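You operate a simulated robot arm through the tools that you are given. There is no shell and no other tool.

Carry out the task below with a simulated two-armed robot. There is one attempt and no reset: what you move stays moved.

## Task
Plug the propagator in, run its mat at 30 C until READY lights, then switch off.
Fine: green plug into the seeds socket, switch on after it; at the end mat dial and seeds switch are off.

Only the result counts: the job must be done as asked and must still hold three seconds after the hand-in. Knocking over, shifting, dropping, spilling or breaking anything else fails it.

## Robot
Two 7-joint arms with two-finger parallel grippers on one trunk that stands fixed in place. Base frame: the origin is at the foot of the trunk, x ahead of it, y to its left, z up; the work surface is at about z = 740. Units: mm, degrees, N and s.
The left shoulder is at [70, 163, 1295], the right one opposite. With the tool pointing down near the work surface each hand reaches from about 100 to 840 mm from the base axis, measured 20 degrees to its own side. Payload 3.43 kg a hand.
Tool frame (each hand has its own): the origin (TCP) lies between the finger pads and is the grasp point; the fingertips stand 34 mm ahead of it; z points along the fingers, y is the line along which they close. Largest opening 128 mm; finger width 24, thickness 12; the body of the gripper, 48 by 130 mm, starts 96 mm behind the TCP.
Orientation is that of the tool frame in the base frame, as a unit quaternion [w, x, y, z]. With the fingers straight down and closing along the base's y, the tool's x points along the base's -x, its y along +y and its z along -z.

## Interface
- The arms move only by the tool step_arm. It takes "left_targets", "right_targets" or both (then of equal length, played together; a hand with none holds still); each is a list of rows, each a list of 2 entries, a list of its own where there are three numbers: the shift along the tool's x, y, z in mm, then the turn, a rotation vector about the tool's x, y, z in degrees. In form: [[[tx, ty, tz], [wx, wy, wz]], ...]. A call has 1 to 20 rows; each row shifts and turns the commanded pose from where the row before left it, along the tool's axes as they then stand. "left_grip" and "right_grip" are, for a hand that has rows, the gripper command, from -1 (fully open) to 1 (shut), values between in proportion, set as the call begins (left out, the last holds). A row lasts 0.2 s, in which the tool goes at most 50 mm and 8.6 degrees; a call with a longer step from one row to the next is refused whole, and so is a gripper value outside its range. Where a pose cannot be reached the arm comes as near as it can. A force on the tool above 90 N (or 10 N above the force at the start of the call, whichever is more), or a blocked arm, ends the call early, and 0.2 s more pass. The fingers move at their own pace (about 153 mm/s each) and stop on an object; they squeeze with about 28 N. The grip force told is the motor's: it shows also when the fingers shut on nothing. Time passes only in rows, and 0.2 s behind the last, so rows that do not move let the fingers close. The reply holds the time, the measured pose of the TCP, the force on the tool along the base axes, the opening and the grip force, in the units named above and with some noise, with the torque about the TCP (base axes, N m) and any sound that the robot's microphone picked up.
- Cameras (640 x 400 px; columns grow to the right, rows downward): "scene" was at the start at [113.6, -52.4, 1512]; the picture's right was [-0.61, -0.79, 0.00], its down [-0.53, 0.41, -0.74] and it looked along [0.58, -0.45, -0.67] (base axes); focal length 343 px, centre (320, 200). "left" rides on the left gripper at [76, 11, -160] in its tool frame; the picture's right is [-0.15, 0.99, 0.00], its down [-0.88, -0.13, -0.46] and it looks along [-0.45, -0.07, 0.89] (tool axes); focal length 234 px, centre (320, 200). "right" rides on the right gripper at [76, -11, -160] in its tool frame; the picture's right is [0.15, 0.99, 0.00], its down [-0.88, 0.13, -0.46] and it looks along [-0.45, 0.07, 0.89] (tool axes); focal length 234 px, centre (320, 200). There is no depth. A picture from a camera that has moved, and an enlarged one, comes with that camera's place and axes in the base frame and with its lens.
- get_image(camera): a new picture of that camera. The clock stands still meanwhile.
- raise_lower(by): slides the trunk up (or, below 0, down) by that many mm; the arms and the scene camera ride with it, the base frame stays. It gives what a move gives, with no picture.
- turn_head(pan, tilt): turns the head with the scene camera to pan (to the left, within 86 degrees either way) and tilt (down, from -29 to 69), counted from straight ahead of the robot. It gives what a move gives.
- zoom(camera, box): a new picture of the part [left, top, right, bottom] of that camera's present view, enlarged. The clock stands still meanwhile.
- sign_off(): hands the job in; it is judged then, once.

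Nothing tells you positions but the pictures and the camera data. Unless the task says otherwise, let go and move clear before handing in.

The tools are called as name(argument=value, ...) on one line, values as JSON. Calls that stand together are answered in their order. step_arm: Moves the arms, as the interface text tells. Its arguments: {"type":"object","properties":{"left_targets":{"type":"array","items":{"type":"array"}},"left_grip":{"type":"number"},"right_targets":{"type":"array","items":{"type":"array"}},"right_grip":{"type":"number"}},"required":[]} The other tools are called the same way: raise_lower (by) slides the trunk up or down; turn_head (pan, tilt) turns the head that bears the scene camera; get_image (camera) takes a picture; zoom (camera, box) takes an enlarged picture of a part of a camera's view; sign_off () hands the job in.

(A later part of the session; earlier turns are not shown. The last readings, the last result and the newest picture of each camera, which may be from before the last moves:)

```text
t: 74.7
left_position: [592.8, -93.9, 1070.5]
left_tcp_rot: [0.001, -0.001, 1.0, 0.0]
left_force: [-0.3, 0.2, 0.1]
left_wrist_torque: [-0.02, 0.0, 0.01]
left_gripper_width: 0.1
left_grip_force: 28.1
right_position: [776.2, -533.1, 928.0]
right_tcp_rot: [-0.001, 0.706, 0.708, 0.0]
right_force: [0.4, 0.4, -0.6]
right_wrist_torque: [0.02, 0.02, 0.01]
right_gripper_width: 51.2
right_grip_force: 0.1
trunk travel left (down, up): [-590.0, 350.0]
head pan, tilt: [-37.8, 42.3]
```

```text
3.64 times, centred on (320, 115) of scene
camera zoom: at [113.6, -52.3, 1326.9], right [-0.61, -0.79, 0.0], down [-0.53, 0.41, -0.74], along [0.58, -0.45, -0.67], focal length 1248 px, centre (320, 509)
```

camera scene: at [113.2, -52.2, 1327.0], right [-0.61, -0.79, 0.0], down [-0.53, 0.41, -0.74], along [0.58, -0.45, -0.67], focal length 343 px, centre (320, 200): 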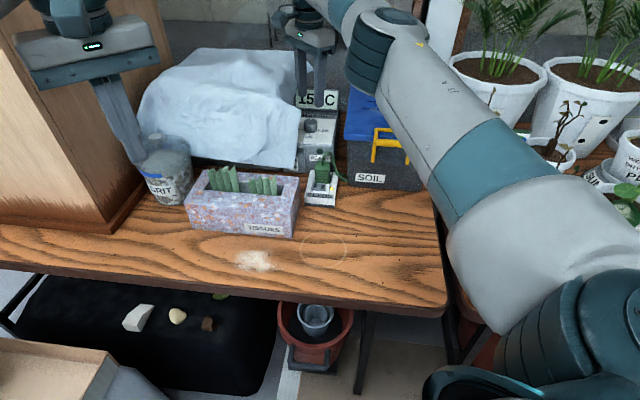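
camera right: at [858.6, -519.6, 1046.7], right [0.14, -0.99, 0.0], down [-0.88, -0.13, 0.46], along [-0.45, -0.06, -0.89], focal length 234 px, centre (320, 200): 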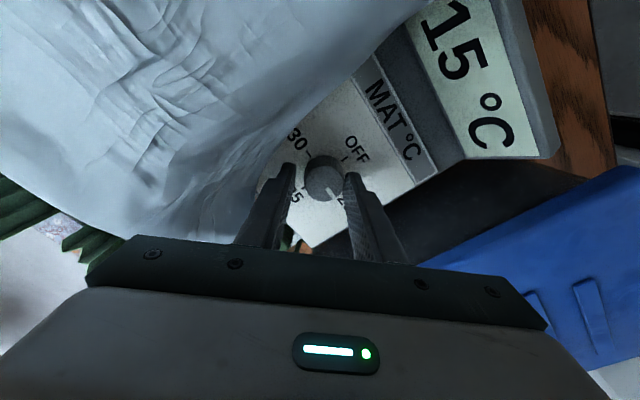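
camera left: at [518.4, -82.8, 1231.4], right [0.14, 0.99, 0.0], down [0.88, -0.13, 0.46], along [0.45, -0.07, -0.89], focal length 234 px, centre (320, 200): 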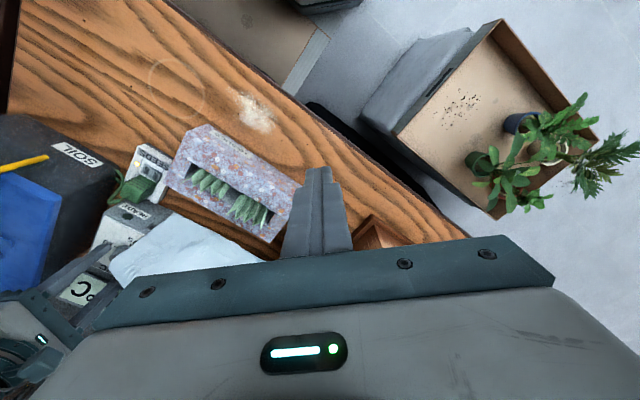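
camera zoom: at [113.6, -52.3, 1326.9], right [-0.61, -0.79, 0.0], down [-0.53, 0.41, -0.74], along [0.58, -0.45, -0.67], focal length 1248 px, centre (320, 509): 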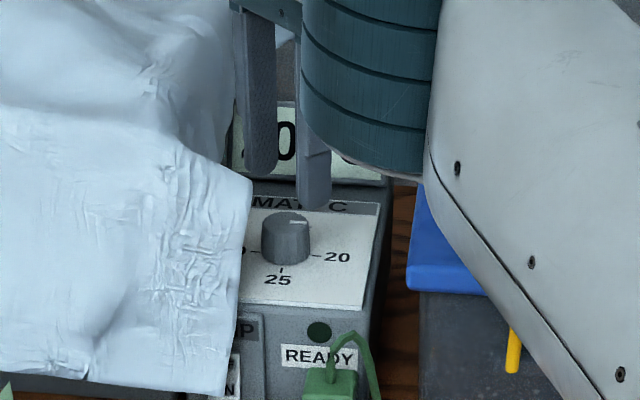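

The pointer sits at 20 and the display already shows a new reading, so the dial is live. I'll check arm clearance over the soil box from the left camera, then lower for the second grip.

get_image(camera="left")

get_image(camera="scene")

step_arm(right_targets=[[[0, 0, 10], [0, 0, 0]], [[0, 0, 12], [0, 0, 0]], [[0, 0, 10], [0, 0, 0]], [[0, 2.8, 0], [0, 0, 0]], [[0, 0, 0], [0, 0, 0]]])

zoom(camera="right", box=[250, 90, 400, 240])

```text
taken
camera left: at [518.4, -83.1, 1231.3], right [0.14, 0.99, 0.0], down [0.88, -0.13, 0.46], along [0.45, -0.07, -0.89], focal length 234 px, centre (320, 200)
```

left: 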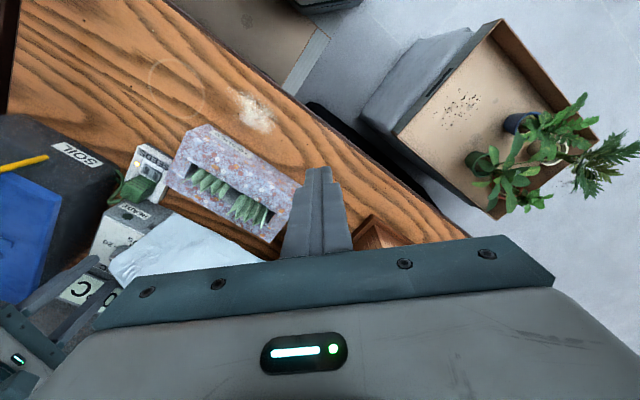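

```text
taken
camera scene: at [113.6, -52.3, 1326.9], right [-0.61, -0.79, 0.0], down [-0.53, 0.41, -0.74], along [0.58, -0.45, -0.67], focal length 343 px, centre (320, 200)
```

scene: 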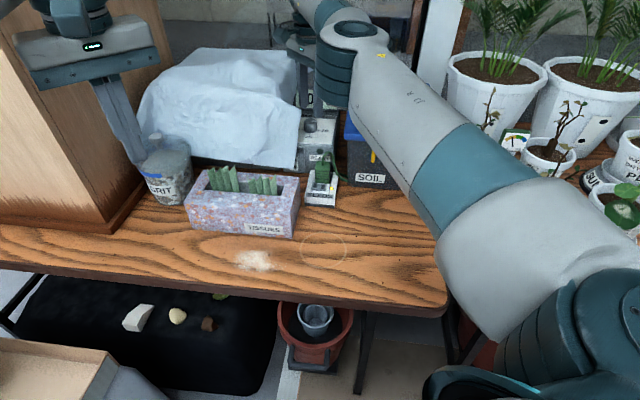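

```text
t: 75.9
left_position: [593.1, -93.2, 1072.1]
left_tcp_rot: [0.0, -0.001, 1.0, 0.0]
left_force: [-0.6, 0.1, 0.9]
left_wrist_torque: [0.02, 0.0, -0.03]
left_gripper_width: 0.1
left_grip_force: 27.6
right_position: [778.0, -533.1, 896.4]
right_tcp_rot: [0.0, 0.707, 0.707, -0.001]
right_force: [-0.5, -1.3, 0.2]
right_wrist_torque: [0.0, -0.03, 0.0]
right_gripper_width: 51.1
right_grip_force: 0.0
trunk travel left (down, up): [-590.0, 350.0]
head pan, tilt: [-37.8, 42.3]
```

```text
2.67 times, centred on (325, 165) of right
camera zoom: at [769.1, -458.7, 1055.9], right [0.99, 0.15, 0.0], down [0.13, -0.88, 0.46], along [0.07, -0.45, -0.89], focal length 624 px, centre (307, 293)
```

zoom: 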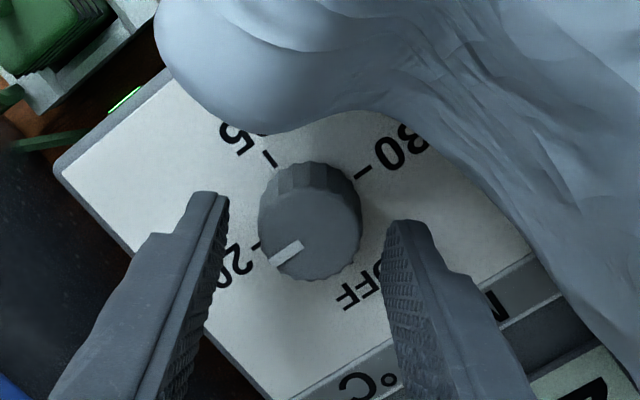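

The READY lamp is glowing green at the panel front, because the mat has reached the 20 setting for now. I'll take the second grip and turn another quarter to 25.

step_arm(right_targets=[[[0, 0.8, 5], [0, 0, 0]], [[0, 0, 4.5], [0, 0, 0]], [[0, 0, 0], [0, 0, 0]]])

step_arm(right_grip=1, right_targets=[[[0, 0, 0], [0, 0, 0]], [[0, 0, 0], [0, 0, 0]], [[0, 0, 0], [0, 0, 0]], [[0, 0, 0], [0, 0, 6]], [[0, 0, 0], [0, 0, 6]], [[0, 0, 0], [0, 0, 6]], [[0, 0, 0], [0, 0, 6]], [[0, 0, 0], [0, 0, 6]], [[0, 0, 0], [0, 0, 6]], [[0, 0, 0], [0, 0, 6]], [[0, 0, 0], [0, 0, 0]]])

zoom(camera="scene", box=[270, 60, 370, 170])

zoom(camera="right", box=[250, 90, 400, 240])

```text
t: 76.7
left_position: [593.7, -92.9, 1071.5]
left_tcp_rot: [0.0, -0.001, 1.0, 0.001]
left_force: [0.1, 0.7, 0.0]
left_wrist_torque: [-0.02, -0.01, 0.02]
left_gripper_width: 0.0
left_grip_force: 27.9
right_position: [779.4, -533.6, 885.5]
right_tcp_rot: [-0.001, 0.707, 0.707, -0.001]
right_force: [-0.8, 0.6, -0.3]
right_wrist_torque: [0.0, 0.0, -0.01]
right_gripper_width: 51.1
right_grip_force: 0.0
trunk travel left (down, up): [-590.0, 350.0]
head pan, tilt: [-37.8, 42.3]
```

```text
t: 79.1
left_position: [594.4, -93.9, 1071.1]
left_tcp_rot: [0.001, -0.002, 1.0, 0.0]
left_force: [0.1, -0.1, 0.0]
left_wrist_torque: [0.01, 0.02, -0.04]
left_gripper_width: 0.0
left_grip_force: 28.1
right_position: [779.0, -532.9, 885.9]
right_tcp_rot: [-0.001, 0.914, 0.406, 0.0]
right_force: [-3.6, 1.3, -4.6]
right_wrist_torque: [0.28, 0.01, -0.02]
right_gripper_width: 34.6
right_grip_force: 44.8
trunk travel left (down, up): [-590.0, 350.0]
head pan, tilt: [-37.8, 42.3]
```

```text
3.64 times, centred on (320, 115) of scene
camera zoom: at [113.6, -52.6, 1326.9], right [-0.61, -0.79, 0.0], down [-0.53, 0.41, -0.74], along [0.58, -0.45, -0.67], focal length 1248 px, centre (320, 509)
```

zoom: 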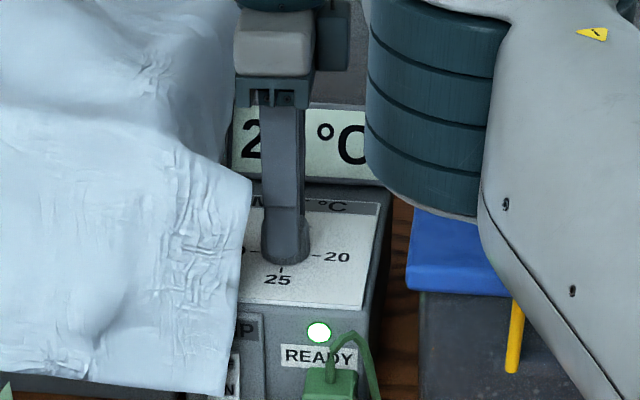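

```text
2.67 times, centred on (325, 165) of right
camera zoom: at [823.7, -470.8, 1045.2], right [0.83, -0.55, 0.0], down [-0.49, -0.74, 0.46], along [-0.25, -0.38, -0.89], focal length 624 px, centre (307, 293)
```

zoom: 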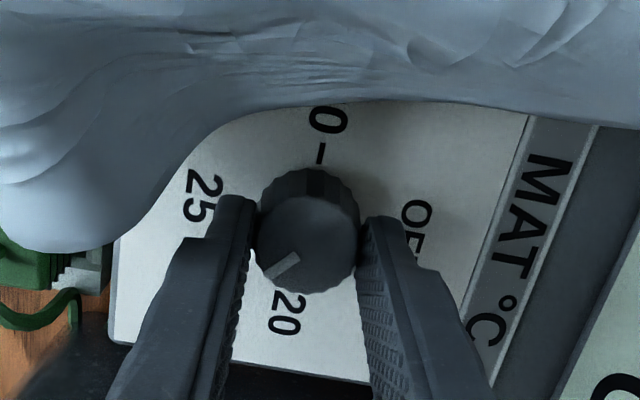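

The second turn is tracking well with low forces. I'll continue to 25.

step_arm(right_targets=[[[0, 0, 0], [0, 0, 6]], [[0, 0, 0], [0, 0, 6]], [[0, 0, 0], [0, 0, 6]], [[0, 0, 0], [0, 0, 6]], [[0, 0, 0], [0, 0, 6]], [[0, 0, 0], [0, 0, 6]], [[0, 0, 0], [0, 0, 6]], [[0, 0, 0], [0, 0, 6]], [[0, 0, 0], [0, 0, 0]]])

zoom(camera="scene", box=[270, 60, 370, 170])

zoom(camera="right", box=[250, 90, 400, 240])

```text
t: 81.1
left_position: [593.4, -93.4, 1070.7]
left_tcp_rot: [-0.001, 0.0, 1.0, 0.0]
left_force: [0.0, 0.0, -0.3]
left_wrist_torque: [0.0, -0.01, -0.02]
left_gripper_width: 0.0
left_grip_force: 27.5
right_position: [778.4, -534.0, 886.0]
right_tcp_rot: [-0.001, 1.0, -0.001, -0.001]
right_force: [-13.8, 9.7, -15.6]
right_wrist_torque: [0.43, -0.24, 0.0]
right_gripper_width: 34.5
right_grip_force: 44.8
trunk travel left (down, up): [-590.0, 350.0]
head pan, tilt: [-37.8, 42.3]
```

```text
3.64 times, centred on (320, 115) of scene
camera zoom: at [113.6, -52.5, 1326.8], right [-0.61, -0.79, 0.0], down [-0.53, 0.41, -0.74], along [0.58, -0.45, -0.67], focal length 1248 px, centre (320, 509)
```

zoom: 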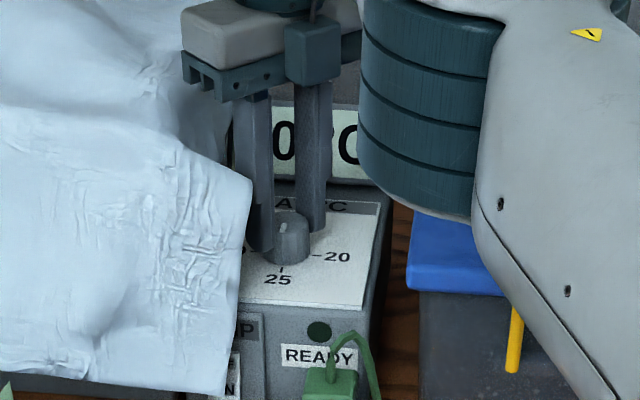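

```text
2.67 times, centred on (325, 165) of right
camera zoom: at [857.2, -523.2, 1045.1], right [0.15, -0.99, 0.0], down [-0.88, -0.13, 0.46], along [-0.45, -0.07, -0.89], focal length 624 px, centre (307, 293)
```

zoom: 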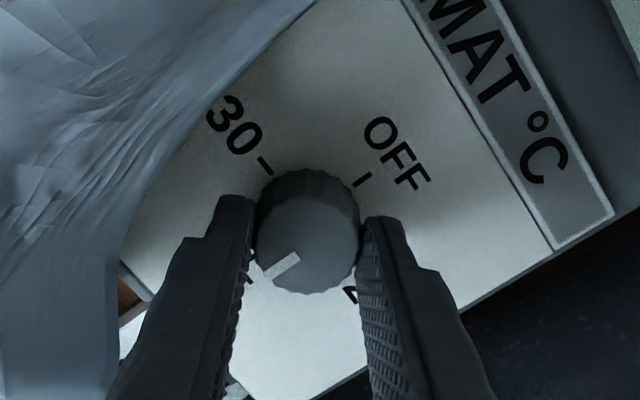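

The pointer is at 25 and READY has gone dark while the mat heats. I'll release, lift, turn back, and come down for the third grip.

step_arm(right_grip=0.36, right_targets=[[[0, 0, 0], [0, 0, 0]], [[0, 0, 0], [0, 0, 0]], [[0, 0, -10], [0, 0, 0]], [[-2, 0, -15], [0, 0, 0]], [[0, 0, -15], [0, 0, 0]]])

step_arm(right_grip=1, right_targets=[[[0, 0, 0], [0, 0, 0]], [[0, 0, 0], [0, 0, 0]], [[0, 0, 0], [0, 0, -8.2]], [[0, 0, 0], [0, 0, -8.2]], [[0, 0, 0], [0, 0, -8.2]], [[0, 0, 0], [0, 0, -8.2]], [[0, 0, 0], [0, 0, -8.2]], [[0, 0, 0], [0, 0, -8.2]], [[0, 0, 0], [0, 0, -8.2]], [[0, 0, 0], [0, 0, -8.2]], [[0, 0, 0], [0, 0, -8.2]], [[0, 0, 0], [0, 0, -8.2]], [[0, 0, 0], [0, 0, -8.2]], [[0, 0, 0], [0, 0, 0]]])

step_arm(right_grip=0.2, right_targets=[[[0, 0, 0], [0, 0, 0]], [[0, 0, 0], [0, 0, 0]], [[0, 0, 10], [0, 0, 0]], [[0, 0, 10], [0, 0, 0]], [[0, 0, 10], [0, 0, 0]], [[0, 0, 0], [0, 0, 0]]])

zoom(camera="right", box=[250, 90, 400, 240])

zoom(camera="scene", box=[270, 60, 370, 170])

```text
t: 82.3
left_position: [594.8, -92.6, 1070.3]
left_tcp_rot: [-0.001, -0.001, 1.0, 0.0]
left_force: [-0.7, -0.2, 1.0]
left_wrist_torque: [-0.04, 0.01, 0.02]
left_gripper_width: 0.2
left_grip_force: 28.6
right_position: [778.4, -531.3, 927.3]
right_tcp_rot: [0.001, 1.0, 0.001, -0.001]
right_force: [-0.7, -0.9, 0.3]
right_wrist_torque: [-0.02, -0.02, -0.01]
right_gripper_width: 41.3
right_grip_force: 0.1
trunk travel left (down, up): [-590.0, 350.0]
head pan, tilt: [-37.8, 42.3]
```

```text
t: 85.3
left_position: [594.4, -94.0, 1070.7]
left_tcp_rot: [0.001, -0.001, 1.0, 0.0]
left_force: [0.2, -0.1, 0.6]
left_wrist_torque: [0.02, 0.01, -0.04]
left_gripper_width: 0.5
left_grip_force: 28.0
right_position: [777.8, -534.1, 926.9]
right_tcp_rot: [-0.001, 0.705, 0.709, 0.0]
right_force: [0.2, 0.9, 0.2]
right_wrist_torque: [0.02, 0.01, -0.05]
right_gripper_width: 0.0
right_grip_force: 28.0
trunk travel left (down, up): [-590.0, 350.0]
head pan, tilt: [-37.8, 42.3]
```

```text
t: 86.7
left_position: [594.3, -94.1, 1070.5]
left_tcp_rot: [0.0, -0.001, 1.0, 0.0]
left_force: [0.0, 0.0, 0.7]
left_wrist_torque: [0.0, 0.02, 0.01]
left_gripper_width: 0.0
left_grip_force: 27.4
right_position: [777.2, -532.5, 895.7]
right_tcp_rot: [-0.001, 0.706, 0.708, -0.001]
right_force: [-0.1, -0.4, -0.6]
right_wrist_torque: [0.04, -0.03, 0.01]
right_gripper_width: 51.1
right_grip_force: 0.0
trunk travel left (down, up): [-590.0, 350.0]
head pan, tilt: [-37.8, 42.3]
```

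```text
2.67 times, centred on (325, 165) of right
camera zoom: at [767.9, -458.2, 1056.3], right [0.99, 0.15, 0.0], down [0.13, -0.88, 0.46], along [0.07, -0.45, -0.89], focal length 624 px, centre (307, 293)
```

zoom: 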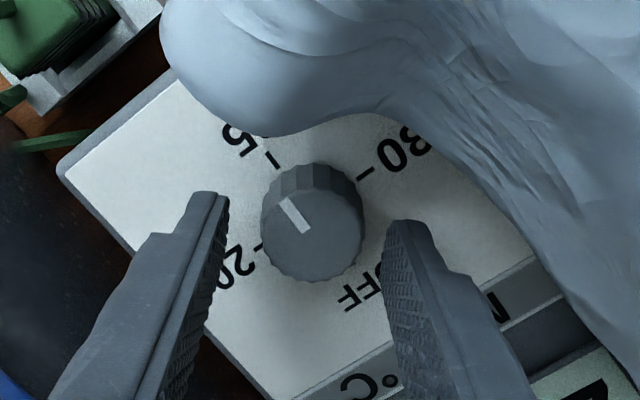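

```text
3.64 times, centred on (320, 115) of scene
camera zoom: at [113.6, -52.2, 1327.0], right [-0.61, -0.79, 0.0], down [-0.53, 0.41, -0.74], along [0.58, -0.45, -0.67], focal length 1248 px, centre (320, 509)
```

zoom: 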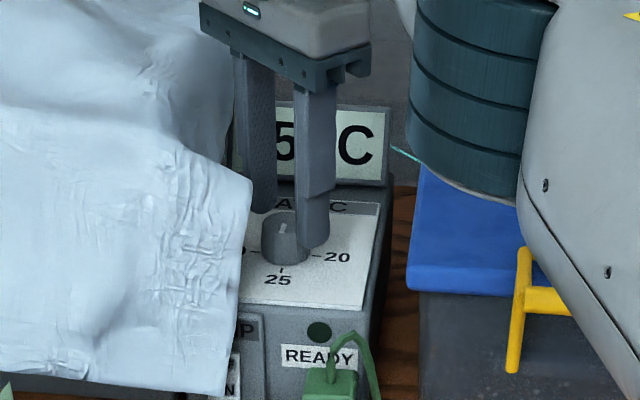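

The pointer is at 25. I'll make the third grip and turn the last quarter to 30.

step_arm(right_targets=[[[0, 1.2, 5], [0, 0, 0]], [[0, 0, 4.5], [0, 0, 0]], [[0, 0, 0], [0, 0, 0]]])

step_arm(right_grip=1, right_targets=[[[0, 0, 0], [0, 0, 0]], [[0, 0, 0], [0, 0, 0]], [[0, 0, 0], [0, 0, 0]], [[0, 0, 0], [0, 0, 6]], [[0, 0, 0], [0, 0, 6]], [[0, 0, 0], [0, 0, 6]], [[0, 0, 0], [0, 0, 6]], [[0, 0, 0], [0, 0, 6]], [[0, 0, 0], [0, 0, 6]], [[0, 0, 0], [0, 0, 6]], [[0, 0, 0], [0, 0, 6]], [[0, 0, 0], [0, 0, 6]], [[0, 0, 0], [0, 0, 6]], [[0, 0, 0], [0, 0, 6]], [[0, 0, 0], [0, 0, 6]], [[0, 0, 0], [0, 0, 6]], [[0, 0, 0], [0, 0, 6]], [[0, 0, 0], [0, 0, 0]]])

zoom(camera="right", box=[250, 90, 400, 240])

zoom(camera="scene", box=[270, 60, 370, 170])

```text
t: 87.5
left_position: [593.9, -93.8, 1070.4]
left_tcp_rot: [0.0, -0.001, 1.0, 0.0]
left_force: [0.4, 0.7, -0.3]
left_wrist_torque: [-0.02, 0.01, -0.01]
left_gripper_width: 0.0
left_grip_force: 28.4
right_position: [778.3, -531.6, 886.1]
right_tcp_rot: [-0.001, 0.705, 0.709, -0.001]
right_force: [0.3, 0.1, 0.1]
right_wrist_torque: [0.0, -0.01, -0.01]
right_gripper_width: 51.4
right_grip_force: 0.1
trunk travel left (down, up): [-590.0, 350.0]
head pan, tilt: [-37.8, 42.3]
```

```text
t: 91.3
left_position: [594.7, -93.0, 1070.8]
left_tcp_rot: [0.0, -0.001, 1.0, 0.0]
left_force: [0.0, -0.9, 0.9]
left_wrist_torque: [0.0, 0.01, -0.02]
left_gripper_width: 0.0
left_grip_force: 27.9
right_position: [780.3, -531.8, 886.1]
right_tcp_rot: [0.0, 0.999, 0.054, -0.001]
right_force: [18.7, -1.3, 7.9]
right_wrist_torque: [-0.01, -0.7, 0.0]
right_gripper_width: 34.3
right_grip_force: 44.5
trunk travel left (down, up): [-590.0, 350.0]
head pan, tilt: [-37.8, 42.3]
```

```text
2.67 times, centred on (325, 165) of right
camera zoom: at [856.3, -514.7, 1045.8], right [0.25, -0.97, 0.0], down [-0.86, -0.22, 0.46], along [-0.44, -0.12, -0.89], focal length 624 px, centre (307, 293)
```

zoom: 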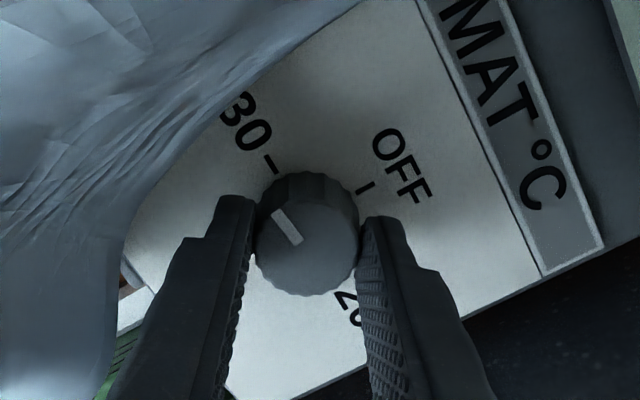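

```text
3.64 times, centred on (320, 115) of scene
camera zoom: at [115.0, -51.8, 1326.9], right [-0.61, -0.79, 0.0], down [-0.53, 0.41, -0.74], along [0.58, -0.45, -0.67], focal length 1248 px, centre (320, 509)
```

zoom: 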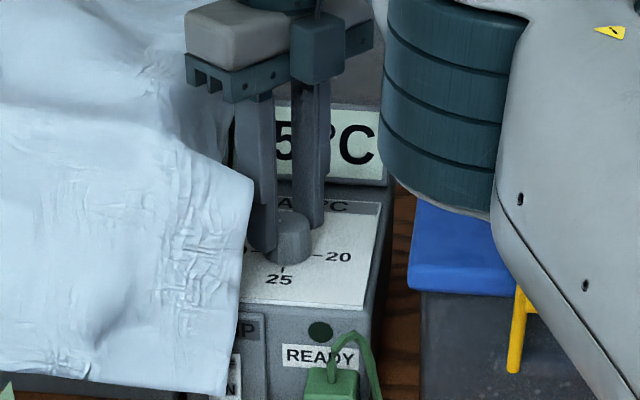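

It's nearly at 30. I'll turn the last 6°, release and check.

step_arm(right_targets=[[[0, 0, 0], [0, 0, 3]], [[0, 0, 0], [0, 0, 3]], [[0, 0, 0], [0, 0, 0]]])

step_arm(right_grip=0.36, right_targets=[[[0, 0, 0], [0, 0, 0]], [[0, 0, 0], [0, 0, 0]], [[0, 0, -8], [0, 0, 0]], [[-2, 1, -14], [0, 0, 0]], [[0, 0, -18], [0, 0, 0]], [[0, 0, 0], [0, 0, 0]]])

zoom(camera="right", box=[250, 90, 400, 240])

zoom(camera="scene", box=[270, 60, 370, 170])

```text
t: 92.1
left_position: [594.5, -92.7, 1070.6]
left_tcp_rot: [-0.001, -0.001, 1.0, 0.0]
left_force: [0.0, 0.1, -0.1]
left_wrist_torque: [-0.03, -0.01, -0.02]
left_gripper_width: 0.1
left_grip_force: 28.0
right_position: [779.9, -532.9, 886.0]
right_tcp_rot: [0.0, 1.0, 0.002, -0.001]
right_force: [19.3, -3.1, 8.2]
right_wrist_torque: [-0.13, -0.43, 0.4]
right_gripper_width: 34.3
right_grip_force: 45.1
trunk travel left (down, up): [-590.0, 350.0]
head pan, tilt: [-37.8, 42.3]
```

```text
t: 93.5
left_position: [594.7, -92.7, 1072.1]
left_tcp_rot: [0.0, -0.001, 1.0, 0.0]
left_force: [0.6, 0.0, 0.2]
left_wrist_torque: [0.03, -0.01, 0.0]
left_gripper_width: 0.2
left_grip_force: 28.0
right_position: [777.0, -535.7, 927.4]
right_tcp_rot: [0.0, 1.0, 0.003, -0.001]
right_force: [-0.6, -0.4, -0.2]
right_wrist_torque: [0.04, 0.02, -0.02]
right_gripper_width: 41.0
right_grip_force: 0.0
trunk travel left (down, up): [-590.0, 350.0]
head pan, tilt: [-37.8, 42.3]
```

```text
2.67 times, centred on (325, 165) of right
camera zoom: at [854.5, -524.3, 1086.3], right [0.15, -0.99, 0.0], down [-0.88, -0.13, 0.46], along [-0.45, -0.07, -0.89], focal length 624 px, centre (307, 293)
```

zoom: 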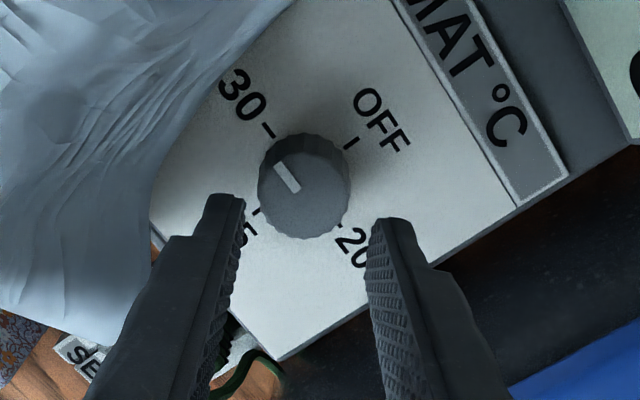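

```text
3.64 times, centred on (320, 115) of scene
camera zoom: at [113.8, -52.9, 1326.9], right [-0.61, -0.79, 0.0], down [-0.53, 0.41, -0.74], along [0.58, -0.45, -0.67], focal length 1248 px, centre (320, 509)
```

zoom: 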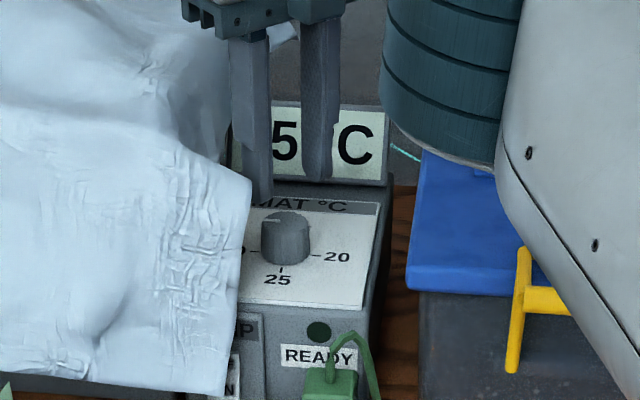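

The dial is at 30, at its end stop, and the display is climbing. I'll hover and wait for READY.

step_arm(right_targets=[[[0, 0, 0], [0, 0, 0]], [[0, 0, 0], [0, 0, 0]], [[0, 0, 0], [0, 0, 0]], [[0, 0, 0], [0, 0, 0]], [[0, 0, 0], [0, 0, 0]], [[0, 0, 0], [0, 0, 0]], [[0, 0, 0], [0, 0, 0]], [[0, 0, 0], [0, 0, 0]], [[0, 0, 0], [0, 0, 0]], [[0, 0, 0], [0, 0, 0]], [[0, 0, 0], [0, 0, 0]], [[0, 0, 0], [0, 0, 0]], [[0, 0, 0], [0, 0, 0]], [[0, 0, 0], [0, 0, 0]], [[0, 0, 0], [0, 0, 0]], [[0, 0, 0], [0, 0, 0]], [[0, 0, 0], [0, 0, 0]], [[0, 0, 0], [0, 0, 0]], [[0, 0, 0], [0, 0, 0]], [[0, 0, 0], [0, 0, 0]]])

zoom(camera="scene", box=[270, 60, 370, 170])

zoom(camera="left", box=[30, 130, 190, 310])

```text
t: 97.7
left_position: [593.0, -92.4, 1070.4]
left_tcp_rot: [0.0, -0.001, 1.0, 0.0]
left_force: [-0.4, 0.1, -0.5]
left_wrist_torque: [0.01, -0.01, 0.01]
left_gripper_width: 0.0
left_grip_force: 27.8
right_position: [777.3, -533.4, 927.1]
right_tcp_rot: [0.0, 1.0, 0.001, 0.0]
right_force: [-0.1, 0.6, -0.2]
right_wrist_torque: [-0.02, -0.03, -0.01]
right_gripper_width: 41.1
right_grip_force: 0.1
trunk travel left (down, up): [-590.0, 350.0]
head pan, tilt: [-37.8, 42.3]
```

```text
3.64 times, centred on (320, 115) of scene
camera zoom: at [113.6, -52.3, 1326.9], right [-0.61, -0.79, 0.0], down [-0.53, 0.41, -0.74], along [0.58, -0.45, -0.67], focal length 1248 px, centre (320, 509)
```

zoom: 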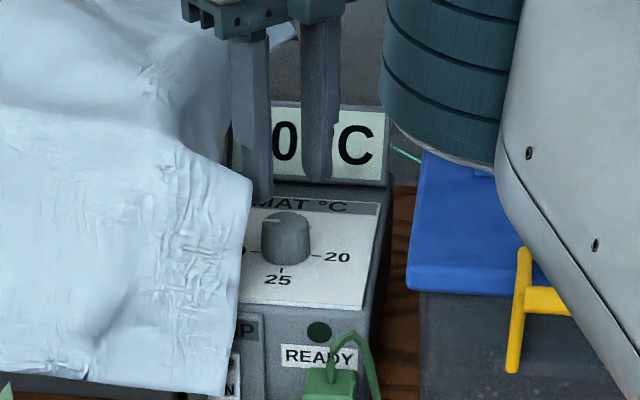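

```text
2.22 times, centred on (110, 220) of left
camera zoom: at [518.4, -83.1, 1231.3], right [0.14, 0.99, 0.0], down [0.88, -0.13, 0.46], along [0.45, -0.07, -0.89], focal length 520 px, centre (787, 156)
```

zoom: 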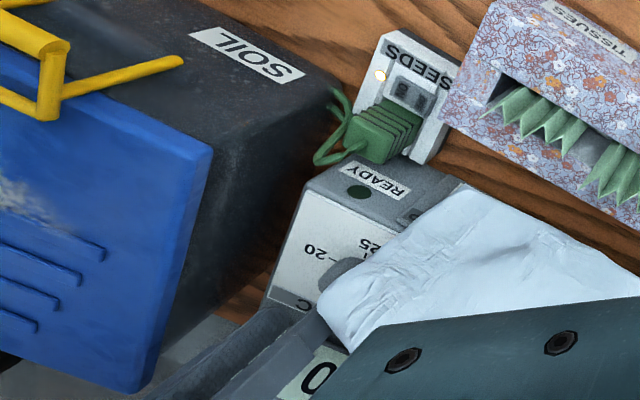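

The display now reads 30 but READY isn't lit yet, so I'll keep waiting.

step_arm(right_targets=[[[0, 0, 0], [0, 0, 0]], [[0, 0, 0], [0, 0, 0]], [[0, 0, 0], [0, 0, 0]], [[0, 0, 0], [0, 0, 0]], [[0, 0, 0], [0, 0, 0]], [[0, 0, 0], [0, 0, 0]], [[0, 0, 0], [0, 0, 0]], [[0, 0, 0], [0, 0, 0]], [[0, 0, 0], [0, 0, 0]], [[0, 0, 0], [0, 0, 0]], [[0, 0, 0], [0, 0, 0]], [[0, 0, 0], [0, 0, 0]], [[0, 0, 0], [0, 0, 0]], [[0, 0, 0], [0, 0, 0]], [[0, 0, 0], [0, 0, 0]], [[0, 0, 0], [0, 0, 0]], [[0, 0, 0], [0, 0, 0]], [[0, 0, 0], [0, 0, 0]], [[0, 0, 0], [0, 0, 0]], [[0, 0, 0], [0, 0, 0]]])

zoom(camera="scene", box=[270, 60, 370, 170])

```text
t: 101.9
left_position: [593.1, -94.0, 1072.2]
left_tcp_rot: [0.0, -0.001, 1.0, 0.0]
left_force: [-0.2, 0.1, 0.6]
left_wrist_torque: [0.02, -0.03, 0.0]
left_gripper_width: 0.1
left_grip_force: 28.5
right_position: [775.8, -534.2, 925.8]
right_tcp_rot: [0.0, 1.0, 0.002, -0.001]
right_force: [-0.8, -1.1, 0.7]
right_wrist_torque: [0.03, -0.02, -0.02]
right_gripper_width: 40.9
right_grip_force: 0.1
trunk travel left (down, up): [-590.0, 350.0]
head pan, tilt: [-37.8, 42.3]
```

```text
3.64 times, centred on (320, 115) of scene
camera zoom: at [113.6, -52.3, 1326.9], right [-0.61, -0.79, 0.0], down [-0.53, 0.41, -0.74], along [0.58, -0.45, -0.67], focal length 1248 px, centre (320, 509)
```

zoom: 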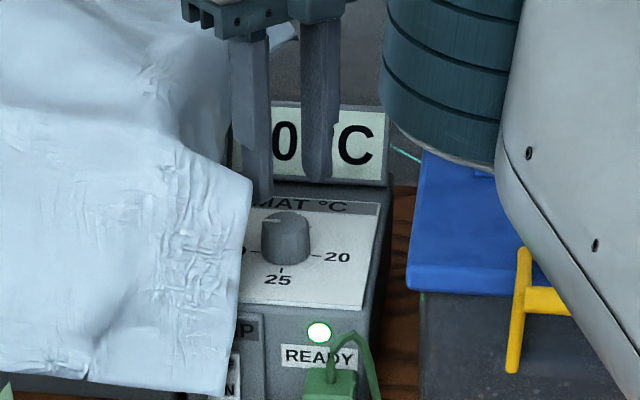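

READY is lit at 30 °C. Now I'll turn the dial back to OFF anticlockwise in three quarter turns, starting by lowering onto the knob.

step_arm(right_grip=0.31, right_targets=[[[0, -1.7, 10], [0, 0, 0]], [[0, 0, 10], [0, 0, 0]], [[0, 0, 5], [0, 0, 0]], [[0, 0, 0], [0, 0, 0]]])

zoom(camera="right", box=[250, 90, 400, 240])

```text
t: 102.9
left_position: [593.2, -92.6, 1071.4]
left_tcp_rot: [0.0, -0.001, 1.0, -0.001]
left_force: [-0.5, -0.2, 0.1]
left_wrist_torque: [-0.01, -0.01, 0.01]
left_gripper_width: 0.0
left_grip_force: 27.5
right_position: [776.8, -532.0, 902.2]
right_tcp_rot: [0.0, 1.0, 0.002, 0.0]
right_force: [0.3, 1.4, 0.3]
right_wrist_torque: [0.01, 0.04, -0.01]
right_gripper_width: 44.3
right_grip_force: 0.0
trunk travel left (down, up): [-590.0, 350.0]
head pan, tilt: [-37.8, 42.3]
```

```text
2.67 times, centred on (325, 165) of right
camera zoom: at [854.9, -521.6, 1061.5], right [0.15, -0.99, 0.0], down [-0.88, -0.13, 0.46], along [-0.45, -0.07, -0.89], focal length 624 px, centre (307, 293)
```

zoom: 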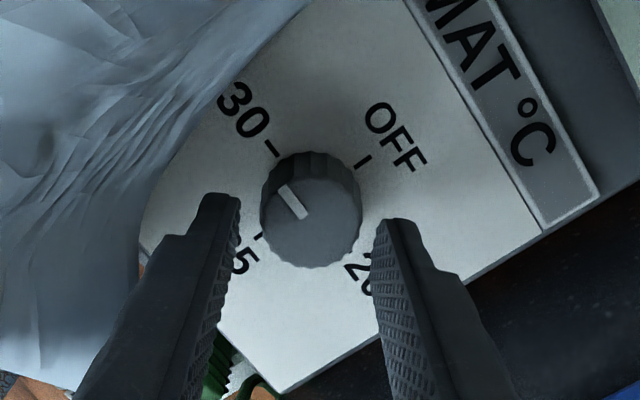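

The fingers are centred on the knob. I'll lower the rest, grip, and turn back a quarter.

step_arm(right_targets=[[[0, 0.6, 7], [0, 0, 0]], [[2.2, 0, 4], [0, 0, 0]], [[0, 0, 4.5], [0, 0, 0]], [[0, 0, 0], [0, 0, 0]]])

step_arm(right_grip=1, right_targets=[[[0, 0, 0], [0, 0, 0]], [[0, 0, 0], [0, 0, 0]], [[0, 0, 0], [0, 0, 0]], [[0, 0, 0], [0, 0, -6]], [[0, 0, 0], [0, 0, -6]], [[0, 0, 0], [0, 0, -6]], [[0, 0, 0], [0, 0, -6]], [[0, 0, 0], [0, 0, -6]], [[0, 0, 0], [0, 0, -6]], [[0, 0, 0], [0, 0, -6]], [[0, 0, 0], [0, 0, -6]], [[0, 0, 0], [0, 0, -6]], [[0, 0, 0], [0, 0, -6]], [[0, 0, 0], [0, 0, -6]], [[0, 0, 0], [0, 0, -6]], [[0, 0, 0], [0, 0, -6]], [[0, 0, 0], [0, 0, -6]], [[0, 0, 0], [0, 0, -6]], [[0, 0, 0], [0, 0, 0]]])

zoom(camera="right", box=[250, 90, 400, 240])

zoom(camera="scene", box=[270, 60, 370, 170])

```text
t: 103.9
left_position: [593.7, -92.3, 1071.3]
left_tcp_rot: [0.0, -0.001, 1.0, 0.0]
left_force: [-0.5, -0.4, 0.5]
left_wrist_torque: [-0.01, 0.01, -0.01]
left_gripper_width: 0.0
left_grip_force: 28.7
right_position: [779.4, -531.6, 886.7]
right_tcp_rot: [0.0, 1.0, 0.002, 0.0]
right_force: [-0.4, -0.9, -0.5]
right_wrist_torque: [0.0, 0.02, 0.0]
right_gripper_width: 44.0
right_grip_force: 0.0
trunk travel left (down, up): [-590.0, 350.0]
head pan, tilt: [-37.8, 42.3]
```

```text
t: 107.9
left_position: [594.0, -93.0, 1070.2]
left_tcp_rot: [0.0, 0.0, 1.0, 0.0]
left_force: [-0.2, 0.4, 0.8]
left_wrist_torque: [0.01, -0.01, -0.02]
left_gripper_width: 0.0
left_grip_force: 27.9
right_position: [778.2, -532.5, 887.9]
right_tcp_rot: [-0.001, 0.705, 0.709, 0.0]
right_force: [9.0, -3.6, 7.4]
right_wrist_torque: [-0.25, -0.32, 0.0]
right_gripper_width: 34.2
right_grip_force: 45.2
trunk travel left (down, up): [-590.0, 350.0]
head pan, tilt: [-37.8, 42.3]
```

```text
2.67 times, centred on (325, 165) of right
camera zoom: at [769.8, -458.2, 1046.3], right [0.99, 0.15, 0.0], down [0.14, -0.88, 0.46], along [0.07, -0.45, -0.89], focal length 624 px, centre (307, 293)
```

zoom: 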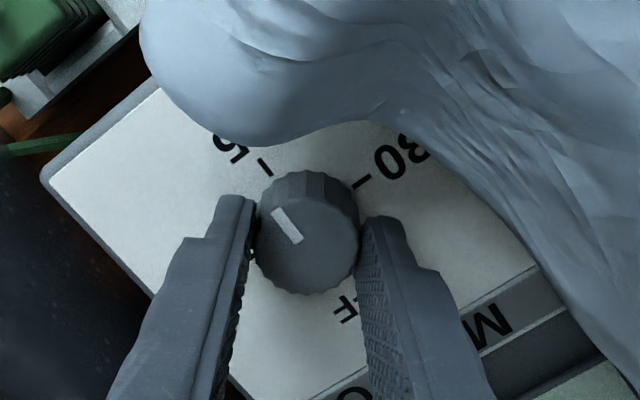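

```text
3.64 times, centred on (320, 115) of scene
camera zoom: at [113.6, -52.0, 1327.0], right [-0.61, -0.79, 0.0], down [-0.53, 0.41, -0.74], along [0.58, -0.45, -0.67], focal length 1248 px, centre (320, 509)
```

zoom: 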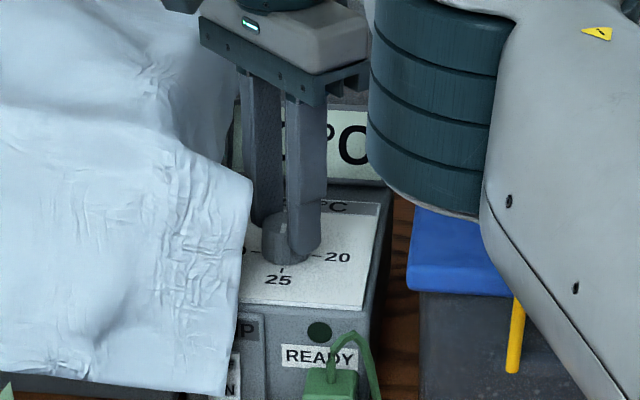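

Back at 25. I'll release, lift, swing around, and set up the second back-turn.

step_arm(right_grip=0.3, right_targets=[[[0, 0, 0], [0, 0, 0]], [[0, 0, 0], [0, 0, 0]], [[0, 0, -8], [0, 0, 0]], [[0, -2.5, -14], [0, 0, 0]], [[0, 0, -18], [0, 0, 0]]])

step_arm(right_grip=1, right_targets=[[[0, 0, 0], [0, 0, 0]], [[0, 0, 0], [0, 0, 0]], [[0, 0, 0], [0, 0, 8.2]], [[0, 0, 0], [0, 0, 8.2]], [[0, 0, 0], [0, 0, 8.2]], [[0, 0, 0], [0, 0, 8.2]], [[0, 0, 0], [0, 0, 8.2]], [[0, 0, 0], [0, 0, 8.2]], [[0, 0, 0], [0, 0, 8.2]], [[0, 0, 0], [0, 0, 8.2]], [[0, 0, 0], [0, 0, 8.2]], [[0, 0, 0], [0, 0, 8.2]], [[0, 0, 0], [0, 0, 8.2]], [[0, 0, 0], [0, 0, 0]]])

step_arm(right_grip=0.31, right_targets=[[[0, 0, 0], [0, 0, 0]], [[0, 0, 0], [0, 0, 0]], [[0, 0, 12], [0, 0, 0]], [[0, 0, 12], [0, 0, 0]], [[0, 0, 0], [0, 0, 0]]])

zoom(camera="right", box=[250, 90, 400, 240])

zoom(camera="scene", box=[270, 60, 370, 170])

```text
t: 109.1
left_position: [594.1, -92.4, 1070.7]
left_tcp_rot: [0.0, -0.001, 1.0, 0.001]
left_force: [0.3, 0.3, -0.6]
left_wrist_torque: [-0.02, -0.02, 0.02]
left_gripper_width: 0.0
left_grip_force: 28.2
right_position: [777.4, -532.2, 927.0]
right_tcp_rot: [0.0, 0.706, 0.708, -0.001]
right_force: [-0.3, -0.3, -0.1]
right_wrist_torque: [-0.01, -0.03, 0.0]
right_gripper_width: 44.9
right_grip_force: 0.1
trunk travel left (down, up): [-590.0, 350.0]
head pan, tilt: [-37.8, 42.3]
```

```text
t: 112.1
left_position: [593.2, -93.6, 1071.4]
left_tcp_rot: [-0.001, -0.001, 1.0, 0.0]
left_force: [-0.5, 0.1, -0.3]
left_wrist_torque: [0.0, 0.05, -0.01]
left_gripper_width: 0.2
left_grip_force: 27.6
right_position: [776.2, -532.2, 926.8]
right_tcp_rot: [-0.001, 1.0, -0.001, -0.001]
right_force: [-0.2, 0.4, -0.7]
right_wrist_torque: [-0.01, 0.02, 0.01]
right_gripper_width: 0.1
right_grip_force: 28.4
trunk travel left (down, up): [-590.0, 350.0]
head pan, tilt: [-37.8, 42.3]
```

```text
t: 113.3
left_position: [593.9, -93.7, 1070.4]
left_tcp_rot: [0.0, 0.0, 1.0, 0.0]
left_force: [0.1, -0.5, -0.6]
left_wrist_torque: [0.01, 0.01, -0.03]
left_gripper_width: 0.0
left_grip_force: 28.2
right_position: [776.4, -533.2, 902.7]
right_tcp_rot: [0.0, 1.0, 0.0, -0.001]
right_force: [0.0, -0.3, -0.3]
right_wrist_torque: [-0.02, -0.02, -0.01]
right_gripper_width: 44.1
right_grip_force: 0.0
trunk travel left (down, up): [-590.0, 350.0]
head pan, tilt: [-37.8, 42.3]
```

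```text
2.67 times, centred on (325, 165) of right
camera zoom: at [854.4, -523.4, 1062.0], right [0.15, -0.99, 0.0], down [-0.88, -0.13, 0.46], along [-0.45, -0.07, -0.89], focal length 624 px, centre (307, 293)
```

zoom: 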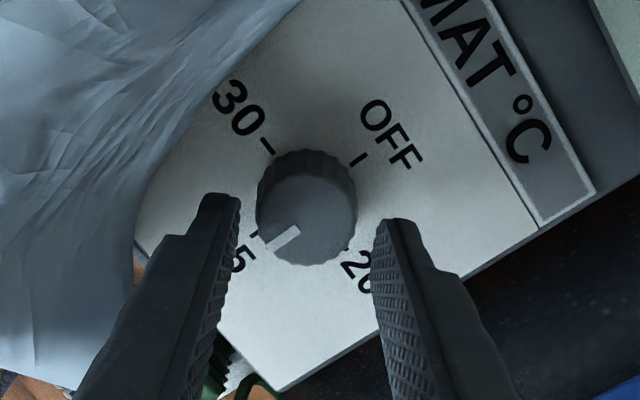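

```text
3.64 times, centred on (320, 115) of scene
camera zoom: at [113.4, -52.3, 1327.0], right [-0.61, -0.79, 0.0], down [-0.53, 0.41, -0.74], along [0.58, -0.45, -0.67], focal length 1248 px, centre (320, 509)
```

zoom: 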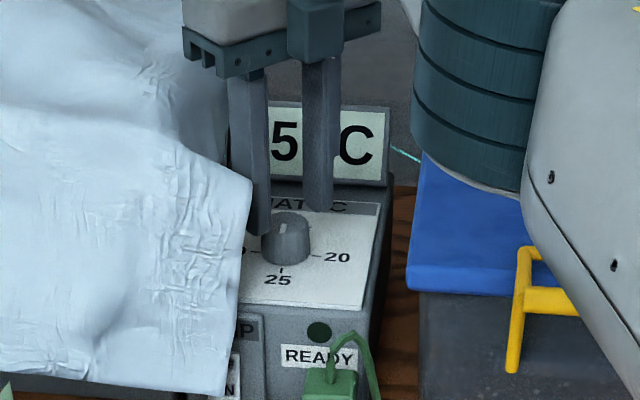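

The display follows the dial (now 25) and the grip is centred. I'll do the second back-turn to 20.

step_arm(right_targets=[[[0, 0, 7], [0, 0, 0]], [[2.4, 0, 4], [0, 0, 0]], [[0, 0, 5], [0, 0, 0]], [[0, 0, 0], [0, 0, 0]]])

step_arm(right_grip=1, right_targets=[[[0, 0, 0], [0, 0, 0]], [[0, 0, 0], [0, 0, 0]], [[0, 0, 0], [0, 0, 0]], [[0, 0, 0], [0, 0, -6]], [[0, 0, 0], [0, 0, -6]], [[0, 0, 0], [0, 0, -6]], [[0, 0, 0], [0, 0, -6]], [[0, 0, 0], [0, 0, -6]], [[0, 0, 0], [0, 0, -6]], [[0, 0, 0], [0, 0, -6]], [[0, 0, 0], [0, 0, -6]], [[0, 0, 0], [0, 0, -6]], [[0, 0, 0], [0, 0, -6]], [[0, 0, 0], [0, 0, -6]], [[0, 0, 0], [0, 0, -6]], [[0, 0, 0], [0, 0, -6]], [[0, 0, 0], [0, 0, -6]], [[0, 0, 0], [0, 0, -6]], [[0, 0, 0], [0, 0, 0]]])

step_arm(right_grip=0.3, right_targets=[[[0, 0, 0], [0, 0, 0]], [[0, 0, 0], [0, 0, 0]], [[0, 0, -8], [0, 0, 0]], [[0, -2.5, -14], [0, 0, 0]], [[0, 0, -18], [0, 0, 0]]])

zoom(camera="right", box=[250, 90, 400, 240])

zoom(camera="scene", box=[270, 60, 370, 170])

```text
t: 114.3
left_position: [593.1, -93.0, 1070.3]
left_tcp_rot: [0.0, -0.002, 1.0, 0.0]
left_force: [0.5, -0.1, -0.9]
left_wrist_torque: [-0.03, -0.01, 0.02]
left_gripper_width: 0.1
left_grip_force: 27.7
right_position: [779.2, -532.2, 886.7]
right_tcp_rot: [-0.001, 1.0, 0.0, -0.001]
right_force: [-0.2, 0.1, -0.1]
right_wrist_torque: [0.01, 0.01, 0.0]
right_gripper_width: 44.1
right_grip_force: 0.0
trunk travel left (down, up): [-590.0, 350.0]
head pan, tilt: [-37.8, 42.3]
```

```text
t: 118.3
left_position: [593.5, -92.8, 1071.2]
left_tcp_rot: [0.0, -0.001, 1.0, 0.001]
left_force: [-0.1, -0.4, -0.6]
left_wrist_torque: [-0.01, -0.01, -0.01]
left_gripper_width: 0.3
left_grip_force: 27.9
right_position: [779.0, -533.3, 885.2]
right_tcp_rot: [-0.001, 0.706, 0.708, 0.0]
right_force: [14.9, -12.1, 8.0]
right_wrist_torque: [-0.58, -0.55, 0.01]
right_gripper_width: 34.3
right_grip_force: 45.1
trunk travel left (down, up): [-590.0, 350.0]
head pan, tilt: [-37.8, 42.3]
```

```text
t: 119.5
left_position: [593.8, -92.3, 1070.6]
left_tcp_rot: [0.0, -0.001, 1.0, 0.0]
left_force: [0.5, 0.0, 0.8]
left_wrist_torque: [-0.03, -0.02, -0.03]
left_gripper_width: 0.1
left_grip_force: 28.1
right_position: [775.5, -532.6, 927.2]
right_tcp_rot: [-0.001, 0.707, 0.707, -0.001]
right_force: [0.0, -0.1, -0.1]
right_wrist_torque: [0.0, -0.01, 0.04]
right_gripper_width: 44.9
right_grip_force: 0.0
trunk travel left (down, up): [-590.0, 350.0]
head pan, tilt: [-37.8, 42.3]
```

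```text
2.67 times, centred on (325, 165) of right
camera zoom: at [766.0, -457.9, 1086.9], right [0.99, 0.15, 0.0], down [0.13, -0.88, 0.46], along [0.07, -0.45, -0.89], focal length 624 px, centre (307, 293)
```

zoom: 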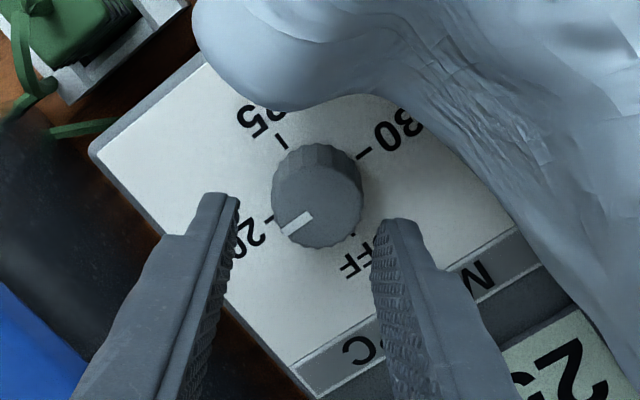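

```text
3.64 times, centred on (320, 115) of scene
camera zoom: at [113.5, -51.5, 1327.0], right [-0.61, -0.79, 0.0], down [-0.53, 0.41, -0.74], along [0.58, -0.45, -0.67], focal length 1248 px, centre (320, 509)
```

zoom: 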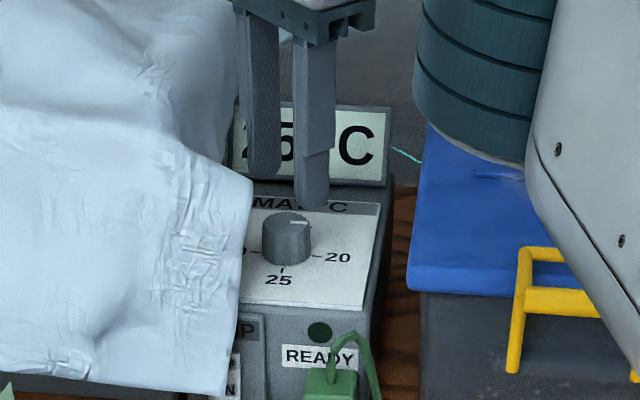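

Pointer back at 20 and the fleece undisturbed. I'll swing around again for the last quarter turn to OFF.

step_arm(right_grip=1, right_targets=[[[0, 0, 0], [0, 0, 0]], [[0, 0, 0], [0, 0, 0]], [[0, 0, 0], [0, 0, 8.2]], [[0, 0, 0], [0, 0, 8.2]], [[0, 0, 0], [0, 0, 8.2]], [[0, 0, 0], [0, 0, 8.2]], [[0, 0, 0], [0, 0, 8.2]], [[0, 0, 0], [0, 0, 8.2]], [[0, 0, 0], [0, 0, 8.2]], [[0, 0, 0], [0, 0, 8.2]], [[0, 0, 0], [0, 0, 8.2]], [[0, 0, 0], [0, 0, 8.2]], [[0, 0, 0], [0, 0, 8.2]], [[0, 0, 0], [0, 0, 0]]])

step_arm(right_grip=0.31, right_targets=[[[0, 0, 0], [0, 0, 0]], [[0, 0, 0], [0, 0, 0]], [[0, 0, 12], [0, 0, 0]], [[0, 0, 12], [0, 0, 0]], [[0, 0, 0], [0, 0, 0]]])

zoom(camera="right", box=[250, 90, 400, 240])

```text
t: 122.5
left_position: [594.4, -93.0, 1071.5]
left_tcp_rot: [0.001, -0.001, 1.0, 0.0]
left_force: [0.6, 0.4, -0.5]
left_wrist_torque: [-0.02, 0.03, 0.02]
left_gripper_width: 0.0
left_grip_force: 28.0
right_position: [775.9, -533.5, 926.5]
right_tcp_rot: [0.0, 1.0, -0.002, -0.001]
right_force: [-0.2, -0.2, 0.8]
right_wrist_torque: [0.0, -0.01, 0.0]
right_gripper_width: 0.2
right_grip_force: 27.5
trunk travel left (down, up): [-590.0, 350.0]
head pan, tilt: [-37.8, 42.3]
```

```text
t: 123.7
left_position: [593.8, -93.5, 1070.5]
left_tcp_rot: [0.0, -0.001, 1.0, 0.0]
left_force: [-0.5, -0.2, -1.0]
left_wrist_torque: [-0.02, -0.01, 0.02]
left_gripper_width: 0.2
left_grip_force: 27.8
right_position: [774.9, -533.0, 901.6]
right_tcp_rot: [0.001, 1.0, -0.003, 0.0]
right_force: [-0.9, 0.3, -0.1]
right_wrist_torque: [0.0, -0.02, 0.03]
right_gripper_width: 44.4
right_grip_force: 0.0
trunk travel left (down, up): [-590.0, 350.0]
head pan, tilt: [-37.8, 42.3]
```

```text
2.67 times, centred on (325, 165) of right
camera zoom: at [854.3, -523.7, 1061.7], right [0.14, -0.99, 0.0], down [-0.88, -0.13, 0.46], along [-0.45, -0.07, -0.89], focal length 624 px, centre (307, 293)
```

zoom: 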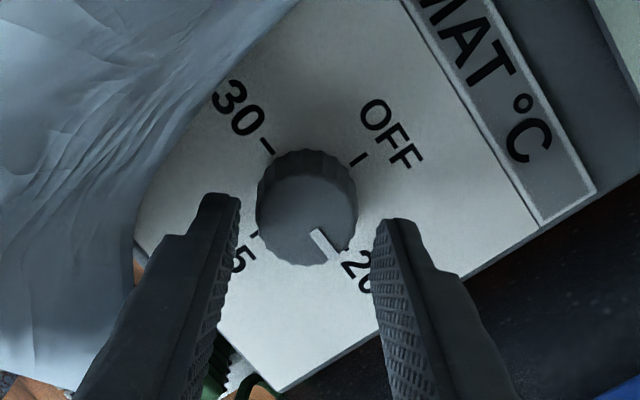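

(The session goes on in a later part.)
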